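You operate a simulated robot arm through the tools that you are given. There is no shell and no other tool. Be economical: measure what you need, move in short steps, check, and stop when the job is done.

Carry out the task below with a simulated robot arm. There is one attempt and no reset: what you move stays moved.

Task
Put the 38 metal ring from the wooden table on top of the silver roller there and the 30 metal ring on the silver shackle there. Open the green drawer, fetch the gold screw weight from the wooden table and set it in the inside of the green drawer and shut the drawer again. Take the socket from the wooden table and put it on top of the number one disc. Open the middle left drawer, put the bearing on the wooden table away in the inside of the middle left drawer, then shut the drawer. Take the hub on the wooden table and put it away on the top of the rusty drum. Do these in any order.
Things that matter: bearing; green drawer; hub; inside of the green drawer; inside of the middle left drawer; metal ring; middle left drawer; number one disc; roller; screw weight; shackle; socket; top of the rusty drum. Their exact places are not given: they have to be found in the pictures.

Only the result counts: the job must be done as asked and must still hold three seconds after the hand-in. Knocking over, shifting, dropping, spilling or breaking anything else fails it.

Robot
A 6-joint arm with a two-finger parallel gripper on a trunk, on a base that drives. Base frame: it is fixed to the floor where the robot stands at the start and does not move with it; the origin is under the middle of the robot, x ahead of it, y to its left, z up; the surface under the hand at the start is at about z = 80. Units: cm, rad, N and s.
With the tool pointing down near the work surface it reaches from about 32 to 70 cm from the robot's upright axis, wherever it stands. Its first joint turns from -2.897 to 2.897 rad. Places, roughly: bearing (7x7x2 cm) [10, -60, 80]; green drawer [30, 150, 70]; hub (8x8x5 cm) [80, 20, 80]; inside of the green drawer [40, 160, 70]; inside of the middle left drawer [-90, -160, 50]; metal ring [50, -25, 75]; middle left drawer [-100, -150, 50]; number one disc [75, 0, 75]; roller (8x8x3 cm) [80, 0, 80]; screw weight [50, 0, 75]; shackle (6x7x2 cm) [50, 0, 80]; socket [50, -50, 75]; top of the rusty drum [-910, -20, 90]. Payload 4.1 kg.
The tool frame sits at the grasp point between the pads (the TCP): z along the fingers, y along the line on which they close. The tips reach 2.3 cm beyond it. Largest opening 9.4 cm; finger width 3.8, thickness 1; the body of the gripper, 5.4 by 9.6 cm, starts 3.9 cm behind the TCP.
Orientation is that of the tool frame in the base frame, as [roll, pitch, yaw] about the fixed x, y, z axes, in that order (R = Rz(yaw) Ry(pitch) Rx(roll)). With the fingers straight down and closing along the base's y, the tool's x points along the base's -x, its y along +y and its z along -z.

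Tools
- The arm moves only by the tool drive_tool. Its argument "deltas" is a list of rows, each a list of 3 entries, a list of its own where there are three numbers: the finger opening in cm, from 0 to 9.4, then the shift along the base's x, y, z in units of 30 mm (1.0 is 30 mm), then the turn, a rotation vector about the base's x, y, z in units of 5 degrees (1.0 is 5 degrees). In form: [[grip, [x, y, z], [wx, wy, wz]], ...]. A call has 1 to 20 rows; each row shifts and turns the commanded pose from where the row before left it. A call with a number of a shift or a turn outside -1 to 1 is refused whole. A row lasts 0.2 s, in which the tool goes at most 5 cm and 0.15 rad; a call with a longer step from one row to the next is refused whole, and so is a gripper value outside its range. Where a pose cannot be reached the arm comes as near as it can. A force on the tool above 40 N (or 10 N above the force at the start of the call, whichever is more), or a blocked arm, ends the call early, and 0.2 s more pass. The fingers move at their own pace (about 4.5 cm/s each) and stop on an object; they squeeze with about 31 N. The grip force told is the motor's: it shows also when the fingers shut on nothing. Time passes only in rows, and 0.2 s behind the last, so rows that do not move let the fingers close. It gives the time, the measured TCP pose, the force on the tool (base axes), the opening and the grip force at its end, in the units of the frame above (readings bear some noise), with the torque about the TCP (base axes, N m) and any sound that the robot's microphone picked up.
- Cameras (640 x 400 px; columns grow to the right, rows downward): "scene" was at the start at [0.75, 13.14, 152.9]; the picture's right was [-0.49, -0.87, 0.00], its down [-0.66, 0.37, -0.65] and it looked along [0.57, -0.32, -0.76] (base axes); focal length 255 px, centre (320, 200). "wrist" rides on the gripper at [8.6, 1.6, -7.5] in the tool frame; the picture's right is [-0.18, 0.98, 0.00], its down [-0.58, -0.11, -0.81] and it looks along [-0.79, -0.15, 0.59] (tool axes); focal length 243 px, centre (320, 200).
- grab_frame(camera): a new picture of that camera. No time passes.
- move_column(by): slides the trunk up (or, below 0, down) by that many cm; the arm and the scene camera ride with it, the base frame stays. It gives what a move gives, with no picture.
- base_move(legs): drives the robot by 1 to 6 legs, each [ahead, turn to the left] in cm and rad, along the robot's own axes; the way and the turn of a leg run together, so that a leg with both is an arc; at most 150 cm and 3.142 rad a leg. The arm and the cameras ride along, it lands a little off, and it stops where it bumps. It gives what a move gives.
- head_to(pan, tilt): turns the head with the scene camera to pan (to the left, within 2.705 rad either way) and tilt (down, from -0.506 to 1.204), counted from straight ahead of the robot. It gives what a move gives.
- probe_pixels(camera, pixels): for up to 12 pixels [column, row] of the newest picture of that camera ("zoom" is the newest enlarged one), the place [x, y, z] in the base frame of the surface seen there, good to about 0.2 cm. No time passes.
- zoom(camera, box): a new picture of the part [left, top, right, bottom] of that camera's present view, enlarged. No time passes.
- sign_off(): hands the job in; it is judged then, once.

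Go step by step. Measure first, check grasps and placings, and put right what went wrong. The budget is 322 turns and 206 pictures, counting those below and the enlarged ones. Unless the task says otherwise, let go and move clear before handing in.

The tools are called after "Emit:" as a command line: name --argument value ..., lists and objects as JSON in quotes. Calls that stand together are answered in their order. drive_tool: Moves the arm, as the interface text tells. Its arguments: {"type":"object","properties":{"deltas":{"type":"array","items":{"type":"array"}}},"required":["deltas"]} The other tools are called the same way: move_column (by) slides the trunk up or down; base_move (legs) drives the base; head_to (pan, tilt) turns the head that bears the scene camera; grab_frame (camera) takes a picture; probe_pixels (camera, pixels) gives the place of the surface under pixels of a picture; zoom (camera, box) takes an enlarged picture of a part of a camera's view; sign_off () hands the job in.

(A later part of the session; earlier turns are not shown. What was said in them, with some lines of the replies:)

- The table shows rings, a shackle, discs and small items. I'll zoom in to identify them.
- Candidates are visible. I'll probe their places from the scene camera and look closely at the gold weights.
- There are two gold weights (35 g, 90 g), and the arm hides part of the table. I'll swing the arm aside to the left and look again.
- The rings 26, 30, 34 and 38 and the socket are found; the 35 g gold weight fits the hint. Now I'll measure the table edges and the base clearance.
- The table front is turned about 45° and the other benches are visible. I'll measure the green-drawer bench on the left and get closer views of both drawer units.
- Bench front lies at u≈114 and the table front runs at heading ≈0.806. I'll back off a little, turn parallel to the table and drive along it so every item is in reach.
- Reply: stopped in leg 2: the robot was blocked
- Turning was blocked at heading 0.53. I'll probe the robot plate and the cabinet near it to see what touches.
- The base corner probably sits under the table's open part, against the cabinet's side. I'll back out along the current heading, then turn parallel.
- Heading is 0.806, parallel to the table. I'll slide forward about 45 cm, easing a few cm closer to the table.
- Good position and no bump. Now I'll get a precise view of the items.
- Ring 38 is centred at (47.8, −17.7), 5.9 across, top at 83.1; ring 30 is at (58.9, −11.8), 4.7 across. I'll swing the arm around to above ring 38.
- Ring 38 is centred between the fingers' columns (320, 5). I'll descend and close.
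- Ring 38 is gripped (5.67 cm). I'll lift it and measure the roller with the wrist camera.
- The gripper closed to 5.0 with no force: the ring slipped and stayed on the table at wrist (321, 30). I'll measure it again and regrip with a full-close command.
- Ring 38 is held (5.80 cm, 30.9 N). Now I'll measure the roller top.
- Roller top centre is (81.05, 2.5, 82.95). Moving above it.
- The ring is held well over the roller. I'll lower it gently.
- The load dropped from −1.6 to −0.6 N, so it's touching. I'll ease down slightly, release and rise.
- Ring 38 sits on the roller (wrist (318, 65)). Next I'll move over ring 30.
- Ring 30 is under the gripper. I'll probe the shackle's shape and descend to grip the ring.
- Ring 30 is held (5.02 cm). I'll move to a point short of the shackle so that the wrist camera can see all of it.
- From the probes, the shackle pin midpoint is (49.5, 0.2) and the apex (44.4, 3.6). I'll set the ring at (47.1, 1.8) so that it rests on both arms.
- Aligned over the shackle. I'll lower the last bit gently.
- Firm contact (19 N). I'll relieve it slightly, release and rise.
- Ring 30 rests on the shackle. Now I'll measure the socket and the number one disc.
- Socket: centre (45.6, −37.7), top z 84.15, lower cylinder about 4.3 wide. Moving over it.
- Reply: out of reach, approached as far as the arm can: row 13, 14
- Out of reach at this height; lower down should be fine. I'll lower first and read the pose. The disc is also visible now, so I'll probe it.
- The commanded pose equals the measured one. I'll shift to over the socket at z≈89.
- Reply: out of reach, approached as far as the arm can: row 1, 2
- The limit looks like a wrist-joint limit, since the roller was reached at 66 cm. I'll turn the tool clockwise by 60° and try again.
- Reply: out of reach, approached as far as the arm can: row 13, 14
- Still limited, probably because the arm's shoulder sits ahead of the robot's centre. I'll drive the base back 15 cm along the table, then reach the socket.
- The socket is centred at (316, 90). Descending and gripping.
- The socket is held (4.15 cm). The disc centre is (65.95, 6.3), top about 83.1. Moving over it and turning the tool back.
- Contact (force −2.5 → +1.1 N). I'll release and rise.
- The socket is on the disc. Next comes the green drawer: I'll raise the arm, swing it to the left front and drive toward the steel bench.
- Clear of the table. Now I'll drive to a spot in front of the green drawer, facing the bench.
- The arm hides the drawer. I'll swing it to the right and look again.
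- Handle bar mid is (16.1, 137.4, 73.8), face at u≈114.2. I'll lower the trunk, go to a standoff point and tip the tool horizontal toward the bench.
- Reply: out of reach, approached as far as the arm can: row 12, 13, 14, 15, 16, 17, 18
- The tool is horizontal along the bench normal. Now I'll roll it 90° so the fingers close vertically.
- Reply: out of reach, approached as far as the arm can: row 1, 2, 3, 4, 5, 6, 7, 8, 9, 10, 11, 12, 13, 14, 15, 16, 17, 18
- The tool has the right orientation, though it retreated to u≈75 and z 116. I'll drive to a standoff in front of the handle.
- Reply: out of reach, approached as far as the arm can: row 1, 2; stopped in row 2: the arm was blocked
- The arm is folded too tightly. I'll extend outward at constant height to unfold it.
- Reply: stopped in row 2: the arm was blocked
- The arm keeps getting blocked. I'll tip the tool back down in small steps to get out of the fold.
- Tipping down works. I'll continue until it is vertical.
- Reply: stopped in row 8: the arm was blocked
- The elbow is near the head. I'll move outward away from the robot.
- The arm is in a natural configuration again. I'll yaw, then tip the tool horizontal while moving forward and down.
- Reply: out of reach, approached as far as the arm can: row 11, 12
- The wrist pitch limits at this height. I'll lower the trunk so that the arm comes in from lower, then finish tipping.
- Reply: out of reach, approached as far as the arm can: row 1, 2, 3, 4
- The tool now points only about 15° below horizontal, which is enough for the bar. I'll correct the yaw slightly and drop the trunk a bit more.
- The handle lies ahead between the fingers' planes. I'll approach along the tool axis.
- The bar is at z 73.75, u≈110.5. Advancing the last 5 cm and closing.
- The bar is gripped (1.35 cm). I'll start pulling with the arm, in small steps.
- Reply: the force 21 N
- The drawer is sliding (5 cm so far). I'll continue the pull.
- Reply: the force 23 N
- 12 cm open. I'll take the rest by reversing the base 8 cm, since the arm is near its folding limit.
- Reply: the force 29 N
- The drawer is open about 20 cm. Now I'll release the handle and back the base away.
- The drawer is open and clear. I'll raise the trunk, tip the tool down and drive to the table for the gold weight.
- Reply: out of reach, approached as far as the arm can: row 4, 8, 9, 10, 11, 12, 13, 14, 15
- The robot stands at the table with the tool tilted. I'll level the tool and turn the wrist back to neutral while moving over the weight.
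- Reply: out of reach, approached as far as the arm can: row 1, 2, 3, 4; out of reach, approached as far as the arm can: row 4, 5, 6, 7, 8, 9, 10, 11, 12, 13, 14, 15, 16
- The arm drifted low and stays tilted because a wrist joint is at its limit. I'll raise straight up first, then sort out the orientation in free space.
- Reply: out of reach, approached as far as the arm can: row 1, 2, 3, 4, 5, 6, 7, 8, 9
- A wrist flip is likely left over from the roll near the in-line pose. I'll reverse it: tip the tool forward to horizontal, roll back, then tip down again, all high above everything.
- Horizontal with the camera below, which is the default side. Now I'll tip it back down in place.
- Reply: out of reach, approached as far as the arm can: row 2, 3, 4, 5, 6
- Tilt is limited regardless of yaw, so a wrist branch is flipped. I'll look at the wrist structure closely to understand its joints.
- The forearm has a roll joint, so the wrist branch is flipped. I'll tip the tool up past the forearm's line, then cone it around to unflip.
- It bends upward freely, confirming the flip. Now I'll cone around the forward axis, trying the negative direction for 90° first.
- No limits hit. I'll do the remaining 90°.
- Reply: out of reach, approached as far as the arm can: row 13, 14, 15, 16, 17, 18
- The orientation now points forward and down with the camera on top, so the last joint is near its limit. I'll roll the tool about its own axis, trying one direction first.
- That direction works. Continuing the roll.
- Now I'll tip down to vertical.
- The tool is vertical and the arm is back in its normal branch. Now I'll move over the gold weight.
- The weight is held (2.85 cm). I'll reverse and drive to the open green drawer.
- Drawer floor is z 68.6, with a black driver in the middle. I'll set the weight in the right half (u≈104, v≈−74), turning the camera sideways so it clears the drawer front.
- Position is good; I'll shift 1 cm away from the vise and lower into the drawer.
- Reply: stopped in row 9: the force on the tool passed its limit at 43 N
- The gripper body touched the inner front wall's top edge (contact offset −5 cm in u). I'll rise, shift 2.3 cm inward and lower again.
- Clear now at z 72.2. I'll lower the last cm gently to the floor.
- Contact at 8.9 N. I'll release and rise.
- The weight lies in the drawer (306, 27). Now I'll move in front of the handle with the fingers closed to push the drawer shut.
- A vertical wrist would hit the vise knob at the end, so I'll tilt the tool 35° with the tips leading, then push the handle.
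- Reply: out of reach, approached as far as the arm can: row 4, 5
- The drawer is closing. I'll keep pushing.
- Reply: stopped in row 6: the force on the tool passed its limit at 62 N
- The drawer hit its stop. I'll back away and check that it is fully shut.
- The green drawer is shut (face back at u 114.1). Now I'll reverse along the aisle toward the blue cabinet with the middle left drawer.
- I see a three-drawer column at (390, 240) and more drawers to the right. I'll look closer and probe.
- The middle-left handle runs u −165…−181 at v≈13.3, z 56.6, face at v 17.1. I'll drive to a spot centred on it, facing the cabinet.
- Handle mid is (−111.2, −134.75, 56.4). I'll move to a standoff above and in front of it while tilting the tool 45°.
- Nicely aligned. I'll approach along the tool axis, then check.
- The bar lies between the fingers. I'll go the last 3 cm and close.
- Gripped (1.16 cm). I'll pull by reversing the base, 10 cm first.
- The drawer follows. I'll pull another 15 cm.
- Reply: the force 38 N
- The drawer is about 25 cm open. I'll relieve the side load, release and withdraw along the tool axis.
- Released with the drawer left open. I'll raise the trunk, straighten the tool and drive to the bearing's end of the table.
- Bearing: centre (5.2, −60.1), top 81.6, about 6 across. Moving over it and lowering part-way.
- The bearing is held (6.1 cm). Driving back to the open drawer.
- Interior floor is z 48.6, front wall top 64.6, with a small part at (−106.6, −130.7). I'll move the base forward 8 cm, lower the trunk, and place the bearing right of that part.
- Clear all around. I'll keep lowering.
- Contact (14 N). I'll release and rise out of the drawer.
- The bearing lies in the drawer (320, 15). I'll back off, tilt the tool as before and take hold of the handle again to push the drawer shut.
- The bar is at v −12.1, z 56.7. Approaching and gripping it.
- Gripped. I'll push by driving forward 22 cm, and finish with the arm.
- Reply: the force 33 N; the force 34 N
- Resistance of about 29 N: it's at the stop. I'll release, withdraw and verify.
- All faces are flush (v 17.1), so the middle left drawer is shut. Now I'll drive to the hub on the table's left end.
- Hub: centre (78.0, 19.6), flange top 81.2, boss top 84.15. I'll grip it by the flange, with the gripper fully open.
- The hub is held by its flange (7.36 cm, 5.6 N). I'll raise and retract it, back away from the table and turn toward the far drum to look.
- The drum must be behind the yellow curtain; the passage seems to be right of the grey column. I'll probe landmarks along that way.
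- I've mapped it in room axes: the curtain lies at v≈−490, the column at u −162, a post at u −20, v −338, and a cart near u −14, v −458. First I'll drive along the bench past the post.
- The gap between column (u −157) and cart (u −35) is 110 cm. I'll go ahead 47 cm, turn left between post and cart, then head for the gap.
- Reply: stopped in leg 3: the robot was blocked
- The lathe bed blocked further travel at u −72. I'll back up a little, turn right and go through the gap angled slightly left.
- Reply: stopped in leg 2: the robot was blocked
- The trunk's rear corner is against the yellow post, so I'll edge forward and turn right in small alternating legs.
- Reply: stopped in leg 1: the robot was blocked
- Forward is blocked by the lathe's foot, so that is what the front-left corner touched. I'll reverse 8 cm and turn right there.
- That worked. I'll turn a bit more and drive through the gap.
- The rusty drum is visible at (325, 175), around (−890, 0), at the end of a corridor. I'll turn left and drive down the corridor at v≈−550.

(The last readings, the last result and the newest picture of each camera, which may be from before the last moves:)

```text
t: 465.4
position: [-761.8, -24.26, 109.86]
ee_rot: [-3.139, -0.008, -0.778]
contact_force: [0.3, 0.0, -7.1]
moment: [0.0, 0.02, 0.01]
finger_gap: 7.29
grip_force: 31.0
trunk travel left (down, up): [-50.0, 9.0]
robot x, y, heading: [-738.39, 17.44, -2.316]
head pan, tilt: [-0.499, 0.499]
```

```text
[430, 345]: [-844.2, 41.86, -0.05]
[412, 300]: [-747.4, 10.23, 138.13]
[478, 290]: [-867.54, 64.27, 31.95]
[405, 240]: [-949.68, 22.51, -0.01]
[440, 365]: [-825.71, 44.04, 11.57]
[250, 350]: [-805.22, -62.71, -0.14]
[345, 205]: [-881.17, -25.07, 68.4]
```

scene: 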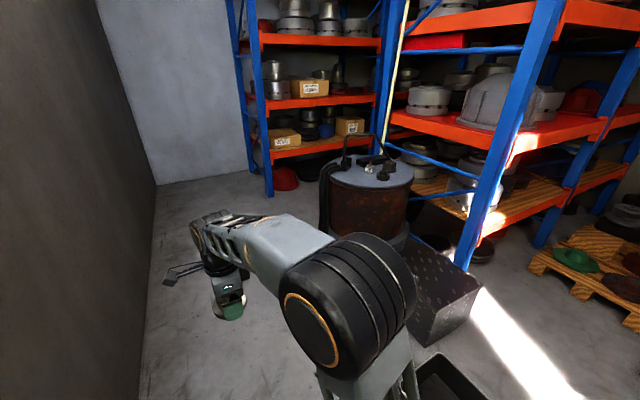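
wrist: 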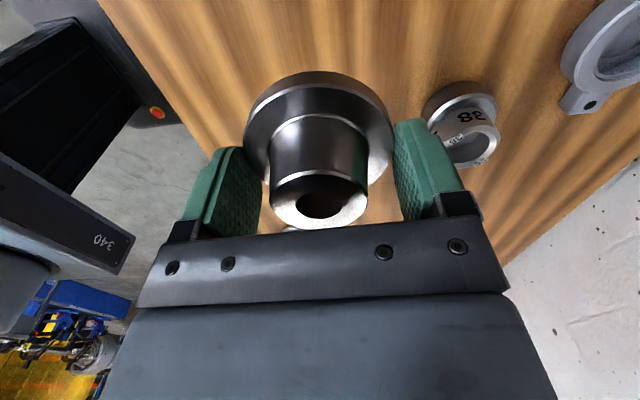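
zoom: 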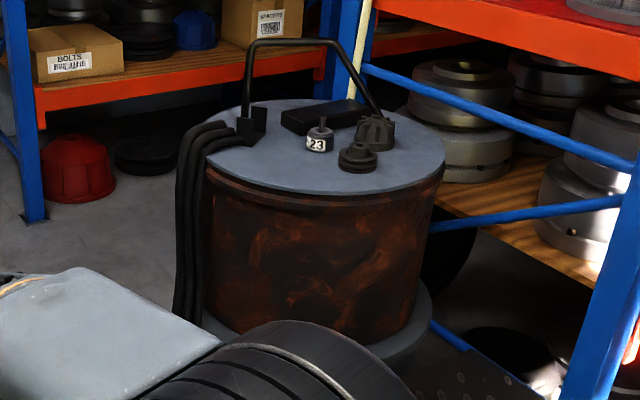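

Drum top is z 86, with a free patch at about (−890, −24) between the "23" knob and the hoses. I'll drive alongside the drum.

Emit:
base_move --legs '[[0, -0.185], [128, 0], [0, 0.165]]'

Emit:
head_to --pan -1.4 --tilt 0.85

Emit:
grab_frame --camera "scene"

```text
t: 473.1
position: [-862.64, -99.9, 109.8]
ee_rot: [-3.14, -0.006, -0.786]
contact_force: [0.9, -0.9, -6.4]
moment: [-0.02, 0.0, 0.02]
finger_gap: 7.33
grip_force: 31.1
trunk travel left (down, up): [-50.0, 9.0]
robot x, y, heading: [-838.72, -58.35, -2.323]
head pan, tilt: [-0.499, 0.499]
```

```text
t: 474.4
position: [-862.67, -99.82, 109.85]
ee_rot: [-3.139, -0.006, -0.787]
contact_force: [-0.4, -0.2, -7.1]
moment: [0.02, 0.06, -0.01]
finger_gap: 7.33
grip_force: 31.3
trunk travel left (down, up): [-50.0, 9.0]
robot x, y, heading: [-839.01, -58.42, -2.32]
head pan, tilt: [-1.4, 0.85]
```

```text
59 pictures are left
```

scene: 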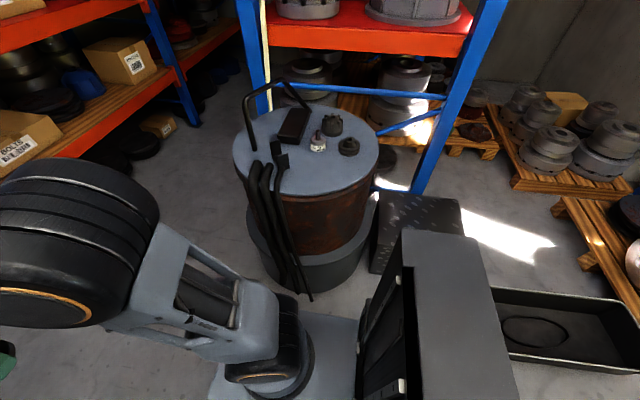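

Emit:
zoom --camera "scene" --box '[225, 75, 395, 215]'

```text
2.86 times, centred on (310, 145) of scene
```

zoom: 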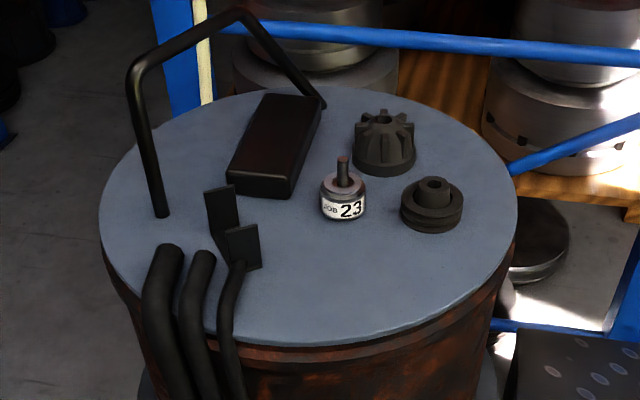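

Emit:
probe_pixels --camera "zoom" --pixels '[[350, 270], [400, 285], [270, 265], [343, 195], [432, 205], [340, 335], [470, 200], [500, 240], [150, 260], [310, 105], [242, 245], [180, 250]]'

```text
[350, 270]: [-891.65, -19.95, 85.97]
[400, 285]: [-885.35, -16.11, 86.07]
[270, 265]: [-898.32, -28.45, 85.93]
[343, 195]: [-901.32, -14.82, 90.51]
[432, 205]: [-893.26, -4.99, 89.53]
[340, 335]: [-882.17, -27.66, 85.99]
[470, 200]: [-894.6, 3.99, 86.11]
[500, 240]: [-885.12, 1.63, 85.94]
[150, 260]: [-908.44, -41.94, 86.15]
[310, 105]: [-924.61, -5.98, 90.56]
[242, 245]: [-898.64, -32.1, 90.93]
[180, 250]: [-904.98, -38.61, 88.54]
```

Free spot P = (−889.5, −20), z 86. I'll swing the arm around to above it at carrying height.

Emit:
drive_tool --deltas '[[0, [-0.952, 0.93, 0], [0, 0, 0]], [0, [-0.952, 0.93, 0], [0, 0, 0]], [0, [-0.952, 0.93, 0], [0, 0, 0]], [0, [-0.952, 0.93, 0], [0, 0, 0]], [0, [-0.952, 0.93, 0], [0, 0, 0]], [0, [-0.952, 0.93, 0], [0, 0, 0]], [0, [-0.952, 0.93, 0], [0, 0, 0]], [0, [-0.952, 0.93, 0], [0, 0, 0]], [0, [-0.952, 0.93, 0], [0, 0, 0]], [0, [-0.06, 0.95, 0], [0, 0, 0]], [0, [-0.06, 0.95, 0], [0, 0, 0]], [0, [-0.06, 0.95, 0], [0, 0, 0]], [0, [-0.06, 0.95, 0], [0, 0, 0]], [0, [-0.06, 0.95, 0], [0, 0, 0]], [0, [-0.06, 0.95, 0], [0, 0, 0]], [0, [-0.06, 0.95, 0], [0, 0, 0]], [0, [-0.06, 0.95, 0], [0, 0, 0]], [0, [-0.06, 0.95, 0], [0, 0, 0]]]'

Emit:
drive_tool --deltas '[[0, [0.017, 0.97, 0], [0, 0, 0]], [0, [0.017, 0.97, 0], [0, 0, 0]], [0, [0.017, 0.97, 0], [0, 0, 0]], [0, [0.017, 0.97, 0], [0, 0, 0]], [0, [0.017, 0.97, 0], [0, 0, 0]], [0, [0.017, 0.97, 0], [0, 0, 0]], [0, [0.017, 0.97, 0], [0, 0, 0]], [0, [0.017, 0.97, -0.3], [0, 0, 0]], [0, [0.017, 0.97, -0.3], [0, 0, 0]], [0, [0.017, 0.97, -0.3], [0, 0, 0]]]'

Emit:
grab_frame --camera "wrist"

Emit:
grab_frame --camera "scene"

```text
t: 478.1
position: [-889.86, -49.02, 109.7]
ee_rot: [-3.136, -0.007, -0.786]
contact_force: [1.0, -0.5, -6.0]
moment: [-0.01, 0.02, -0.03]
finger_gap: 7.33
grip_force: 31.4
trunk travel left (down, up): [-50.0, 9.0]
robot x, y, heading: [-839.0, -58.15, -2.32]
head pan, tilt: [-1.4, 0.85]
```

```text
t: 480.4
position: [-889.0, -20.18, 107.0]
ee_rot: [-3.137, -0.01, -0.786]
contact_force: [0.6, -0.8, -5.5]
moment: [0.05, 0.03, -0.01]
finger_gap: 7.3
grip_force: 31.3
out of reach, approached as far as the arm can: row 10
trunk travel left (down, up): [-50.0, 9.0]
robot x, y, heading: [-839.24, -58.4, -2.323]
head pan, tilt: [-1.4, 0.85]
```

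```text
57 pictures are left
```

wrist: 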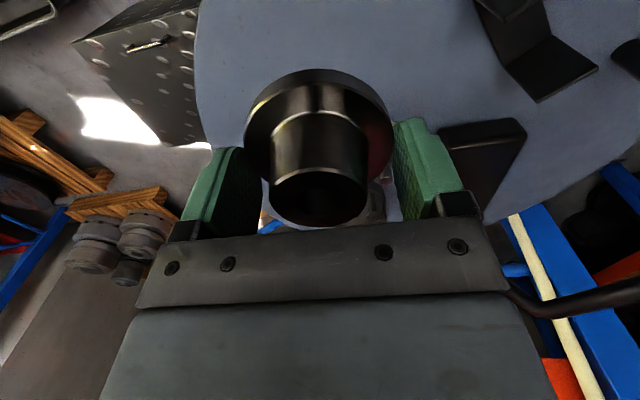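

```text
56 pictures are left
```

scene: 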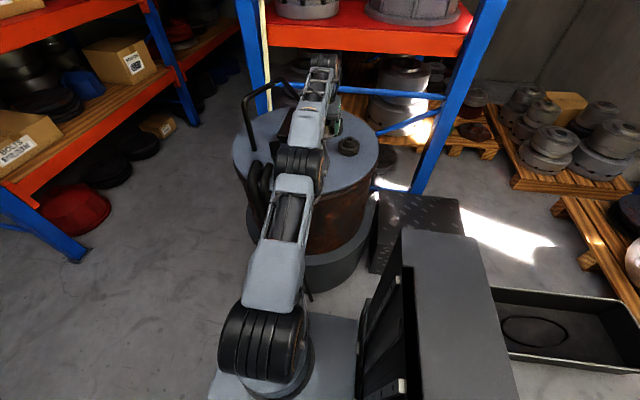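

Over the free spot. I'll lower toward the drum top.

Emit:
drive_tool --deltas '[[0, [0, 0, -0.8], [0, 0, 0]], [0, [0, 0, -0.8], [0, 0, 0]], [0, [0, 0, -0.8], [0, 0, 0]], [0, [0, 0, -0.8], [0, 0, 0]], [0, [0, 0, -0.8], [0, 0, 0]], [0, [0, 0, -0.8], [0, 0, 0]], [0, [0, 0, -0.6], [0, 0, 0]], [0, [0, 0, 0], [0, 0, 0]]]'

Emit:
grab_frame --camera "wrist"

```text
t: 482.1
position: [-889.28, -20.3, 90.78]
ee_rot: [-3.137, -0.006, -0.788]
contact_force: [0.0, 0.0, -5.3]
moment: [0.01, 0.01, -0.02]
finger_gap: 7.3
grip_force: 31.0
trunk travel left (down, up): [-50.0, 9.0]
robot x, y, heading: [-839.16, -58.36, -2.321]
head pan, tilt: [-1.4, 0.85]
```

```text
55 pictures are left
```

wrist: 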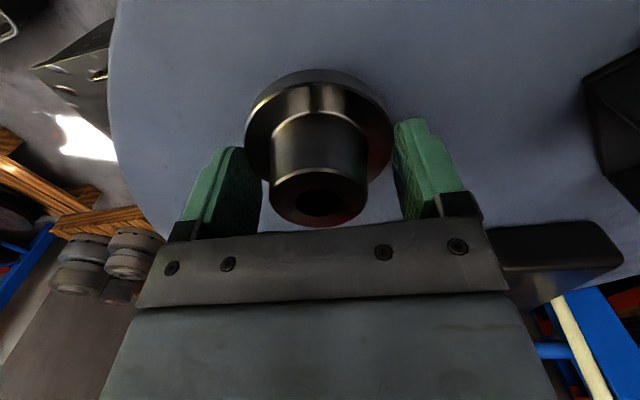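

Emit:
drive_tool --deltas '[[0, [0, 0, -0.3], [0, 0, 0]], [0, [0, 0, -0.15], [0, 0, 0]], [0, [0, 0, -0.08], [0, 0, 0]], [0, [0, 0, 0], [0, 0, 0]]]'

```text
t: 483.1
position: [-889.19, -20.33, 89.14]
ee_rot: [-3.137, -0.008, -0.788]
contact_force: [-0.1, -0.7, -6.0]
moment: [-0.01, 0.0, -0.02]
finger_gap: 7.29
grip_force: 31.2
trunk travel left (down, up): [-50.0, 9.0]
robot x, y, heading: [-838.8, -58.16, -2.325]
head pan, tilt: [-1.4, 0.85]
```

Emit:
drive_tool --deltas '[[0, [0, 0, -0.06], [0, 0, 0]], [0, [0, 0, -0.04], [0, 0, 0]], [0, [0, 0, -0.03], [0, 0, 0]], [0, [0, 0, 0], [0, 0, 0]]]'

```text
t: 484.1
position: [-889.12, -20.21, 88.78]
ee_rot: [-3.138, -0.008, -0.786]
contact_force: [0.8, -0.4, -6.2]
moment: [0.01, 0.02, -0.04]
finger_gap: 7.32
grip_force: 30.6
trunk travel left (down, up): [-50.0, 9.0]
robot x, y, heading: [-839.13, -58.54, -2.325]
head pan, tilt: [-1.4, 0.85]
```

Emit:
drive_tool --deltas '[[0, [0, 0, -0.04], [0, 0, 0]], [0, [0, 0, -0.04], [0, 0, 0]], [0, [0, 0, 0], [0, 0, 0]]]'

```text
t: 484.9
position: [-889.17, -20.3, 88.9]
ee_rot: [-3.137, -0.001, -0.788]
contact_force: [-0.9, 0.4, 13.2]
moment: [-0.7, -0.13, 0.03]
finger_gap: 7.34
grip_force: 31.3
trunk travel left (down, up): [-50.0, 9.0]
robot x, y, heading: [-839.3, -58.51, -2.324]
head pan, tilt: [-1.4, 0.85]
```

Contact (13 N). I'll release and rise clear.

Emit:
drive_tool --deltas '[[7.9, [0, 0, 0.02], [0, 0, 0]], [9.3, [0, 0, 0], [0, 0, 0]], [9.3, [0, 0, 0], [0, 0, 0]], [9.3, [0, 0, 0.3], [0, 0, 0]], [9.3, [0, 0, 0.6], [0, 0, 0]], [9.3, [0, 0, 0.8], [0, 0, 0]], [9.3, [0, 0, 0.8], [0, 0, 0]], [9.3, [0, 0, 0.8], [0, 0, 0]], [9.3, [0, 0, 0.8], [0, 0, 0]], [9.3, [0, -0.3, 0.8], [0, 0, 0]], [9.3, [0, -0.9, 0.2], [0, 0, 0]], [9.3, [0, -0.9, 0], [0, 0, 0]], [9.3, [0, -0.9, 0], [0, 0, 0]], [9.3, [0, -0.9, 0], [0, 0, 0]]]'

Emit:
zoom --camera "scene" --box '[225, 75, 395, 215]'

Emit:
grab_frame --camera "wrist"

```text
t: 487.9
position: [-889.11, -31.93, 103.96]
ee_rot: [-3.138, -0.006, -0.786]
contact_force: [1.0, -0.1, -0.3]
moment: [-0.01, 0.02, 0.01]
finger_gap: 9.3
grip_force: 0.0
trunk travel left (down, up): [-50.0, 9.0]
robot x, y, heading: [-838.65, -58.51, -2.324]
head pan, tilt: [-1.4, 0.85]
```

```text
2.86 times, centred on (310, 145) of scene
```

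zoom: 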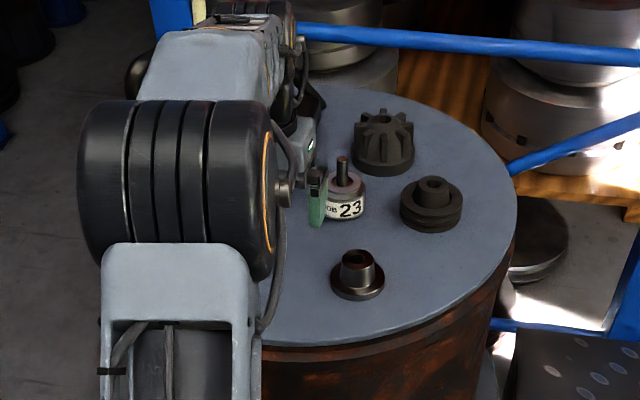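

```text
53 pictures are left
```

wrist: 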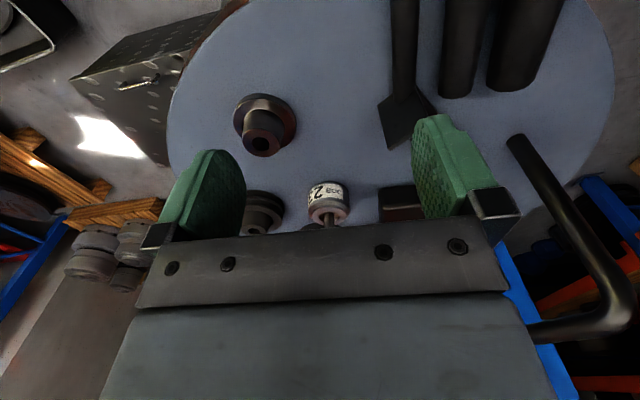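

The hub stands on the drum top (358, 275 in the zoom) and nothing else has moved. I'll swing the arm clear over the corridor.

Emit:
drive_tool --deltas '[[9.3, [0, -0.9, 0.4], [0, 0, 0]], [9.3, [0, -0.9, 0.4], [0, 0, 0]], [9.3, [0, -0.9, 0.3], [0, 0, 0]], [9.3, [0, -0.9, 0], [0, 0, 0]], [9.3, [0, -0.9, 0], [0, 0, 0]], [9.3, [0, -0.9, 0], [0, 0, 0]], [9.3, [0.3, -0.9, 0], [0, 0, 0]], [9.3, [0.3, -0.9, 0], [0, 0, 0]], [9.3, [0.4, -0.8, 0], [0, 0, 0]], [9.3, [0.4, -0.8, 0], [0, 0, 0]]]'

Emit:
zoom --camera "scene" --box '[225, 75, 395, 215]'

```text
t: 490.1
position: [-884.7, -58.65, 107.43]
ee_rot: [-3.139, -0.009, -0.786]
contact_force: [0.0, -1.0, 0.2]
moment: [-0.03, -0.03, 0.02]
finger_gap: 9.3
grip_force: 0.0
trunk travel left (down, up): [-50.0, 9.0]
robot x, y, heading: [-838.87, -58.41, -2.326]
head pan, tilt: [-1.4, 0.85]
```

```text
2.86 times, centred on (310, 145) of scene
```

zoom: 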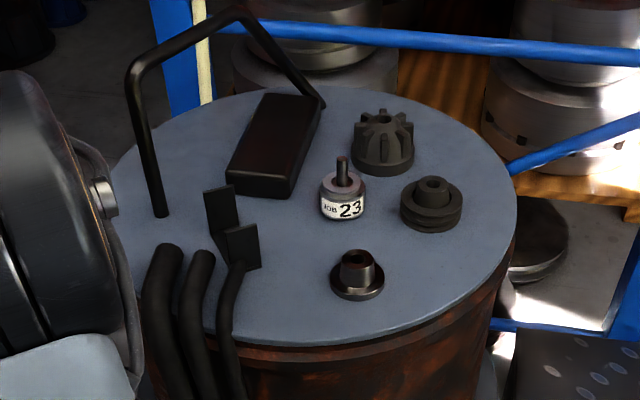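

The hub stands upright on the drum, the gripper is clear and all the tasks are complete. Handing in.

Emit:
sign_off

```text
The job is handed in.
```

I finished every task and handed in the job. The screw weight involved a guess: two gold ones were on the table (35 g and 90 g), and I used the 35 g because its position fit the hint better.

- **Rings:** the 38 ring is on the roller and the 30 ring is on the shackle.
- **Green drawer:** the 35 g gold screw weight is inside and the drawer is shut.
- **Socket:** it is on the number one disc.
- **Middle left drawer:** the bearing is inside and the drawer is shut.
- **Hub:** it is on top of the rusty drum.

On the way, the base stopped a few times against fixed things, including the wooden table and the lathe, and the gripper touched the green drawer's inner wall once. I saw nothing moved by these contacts.
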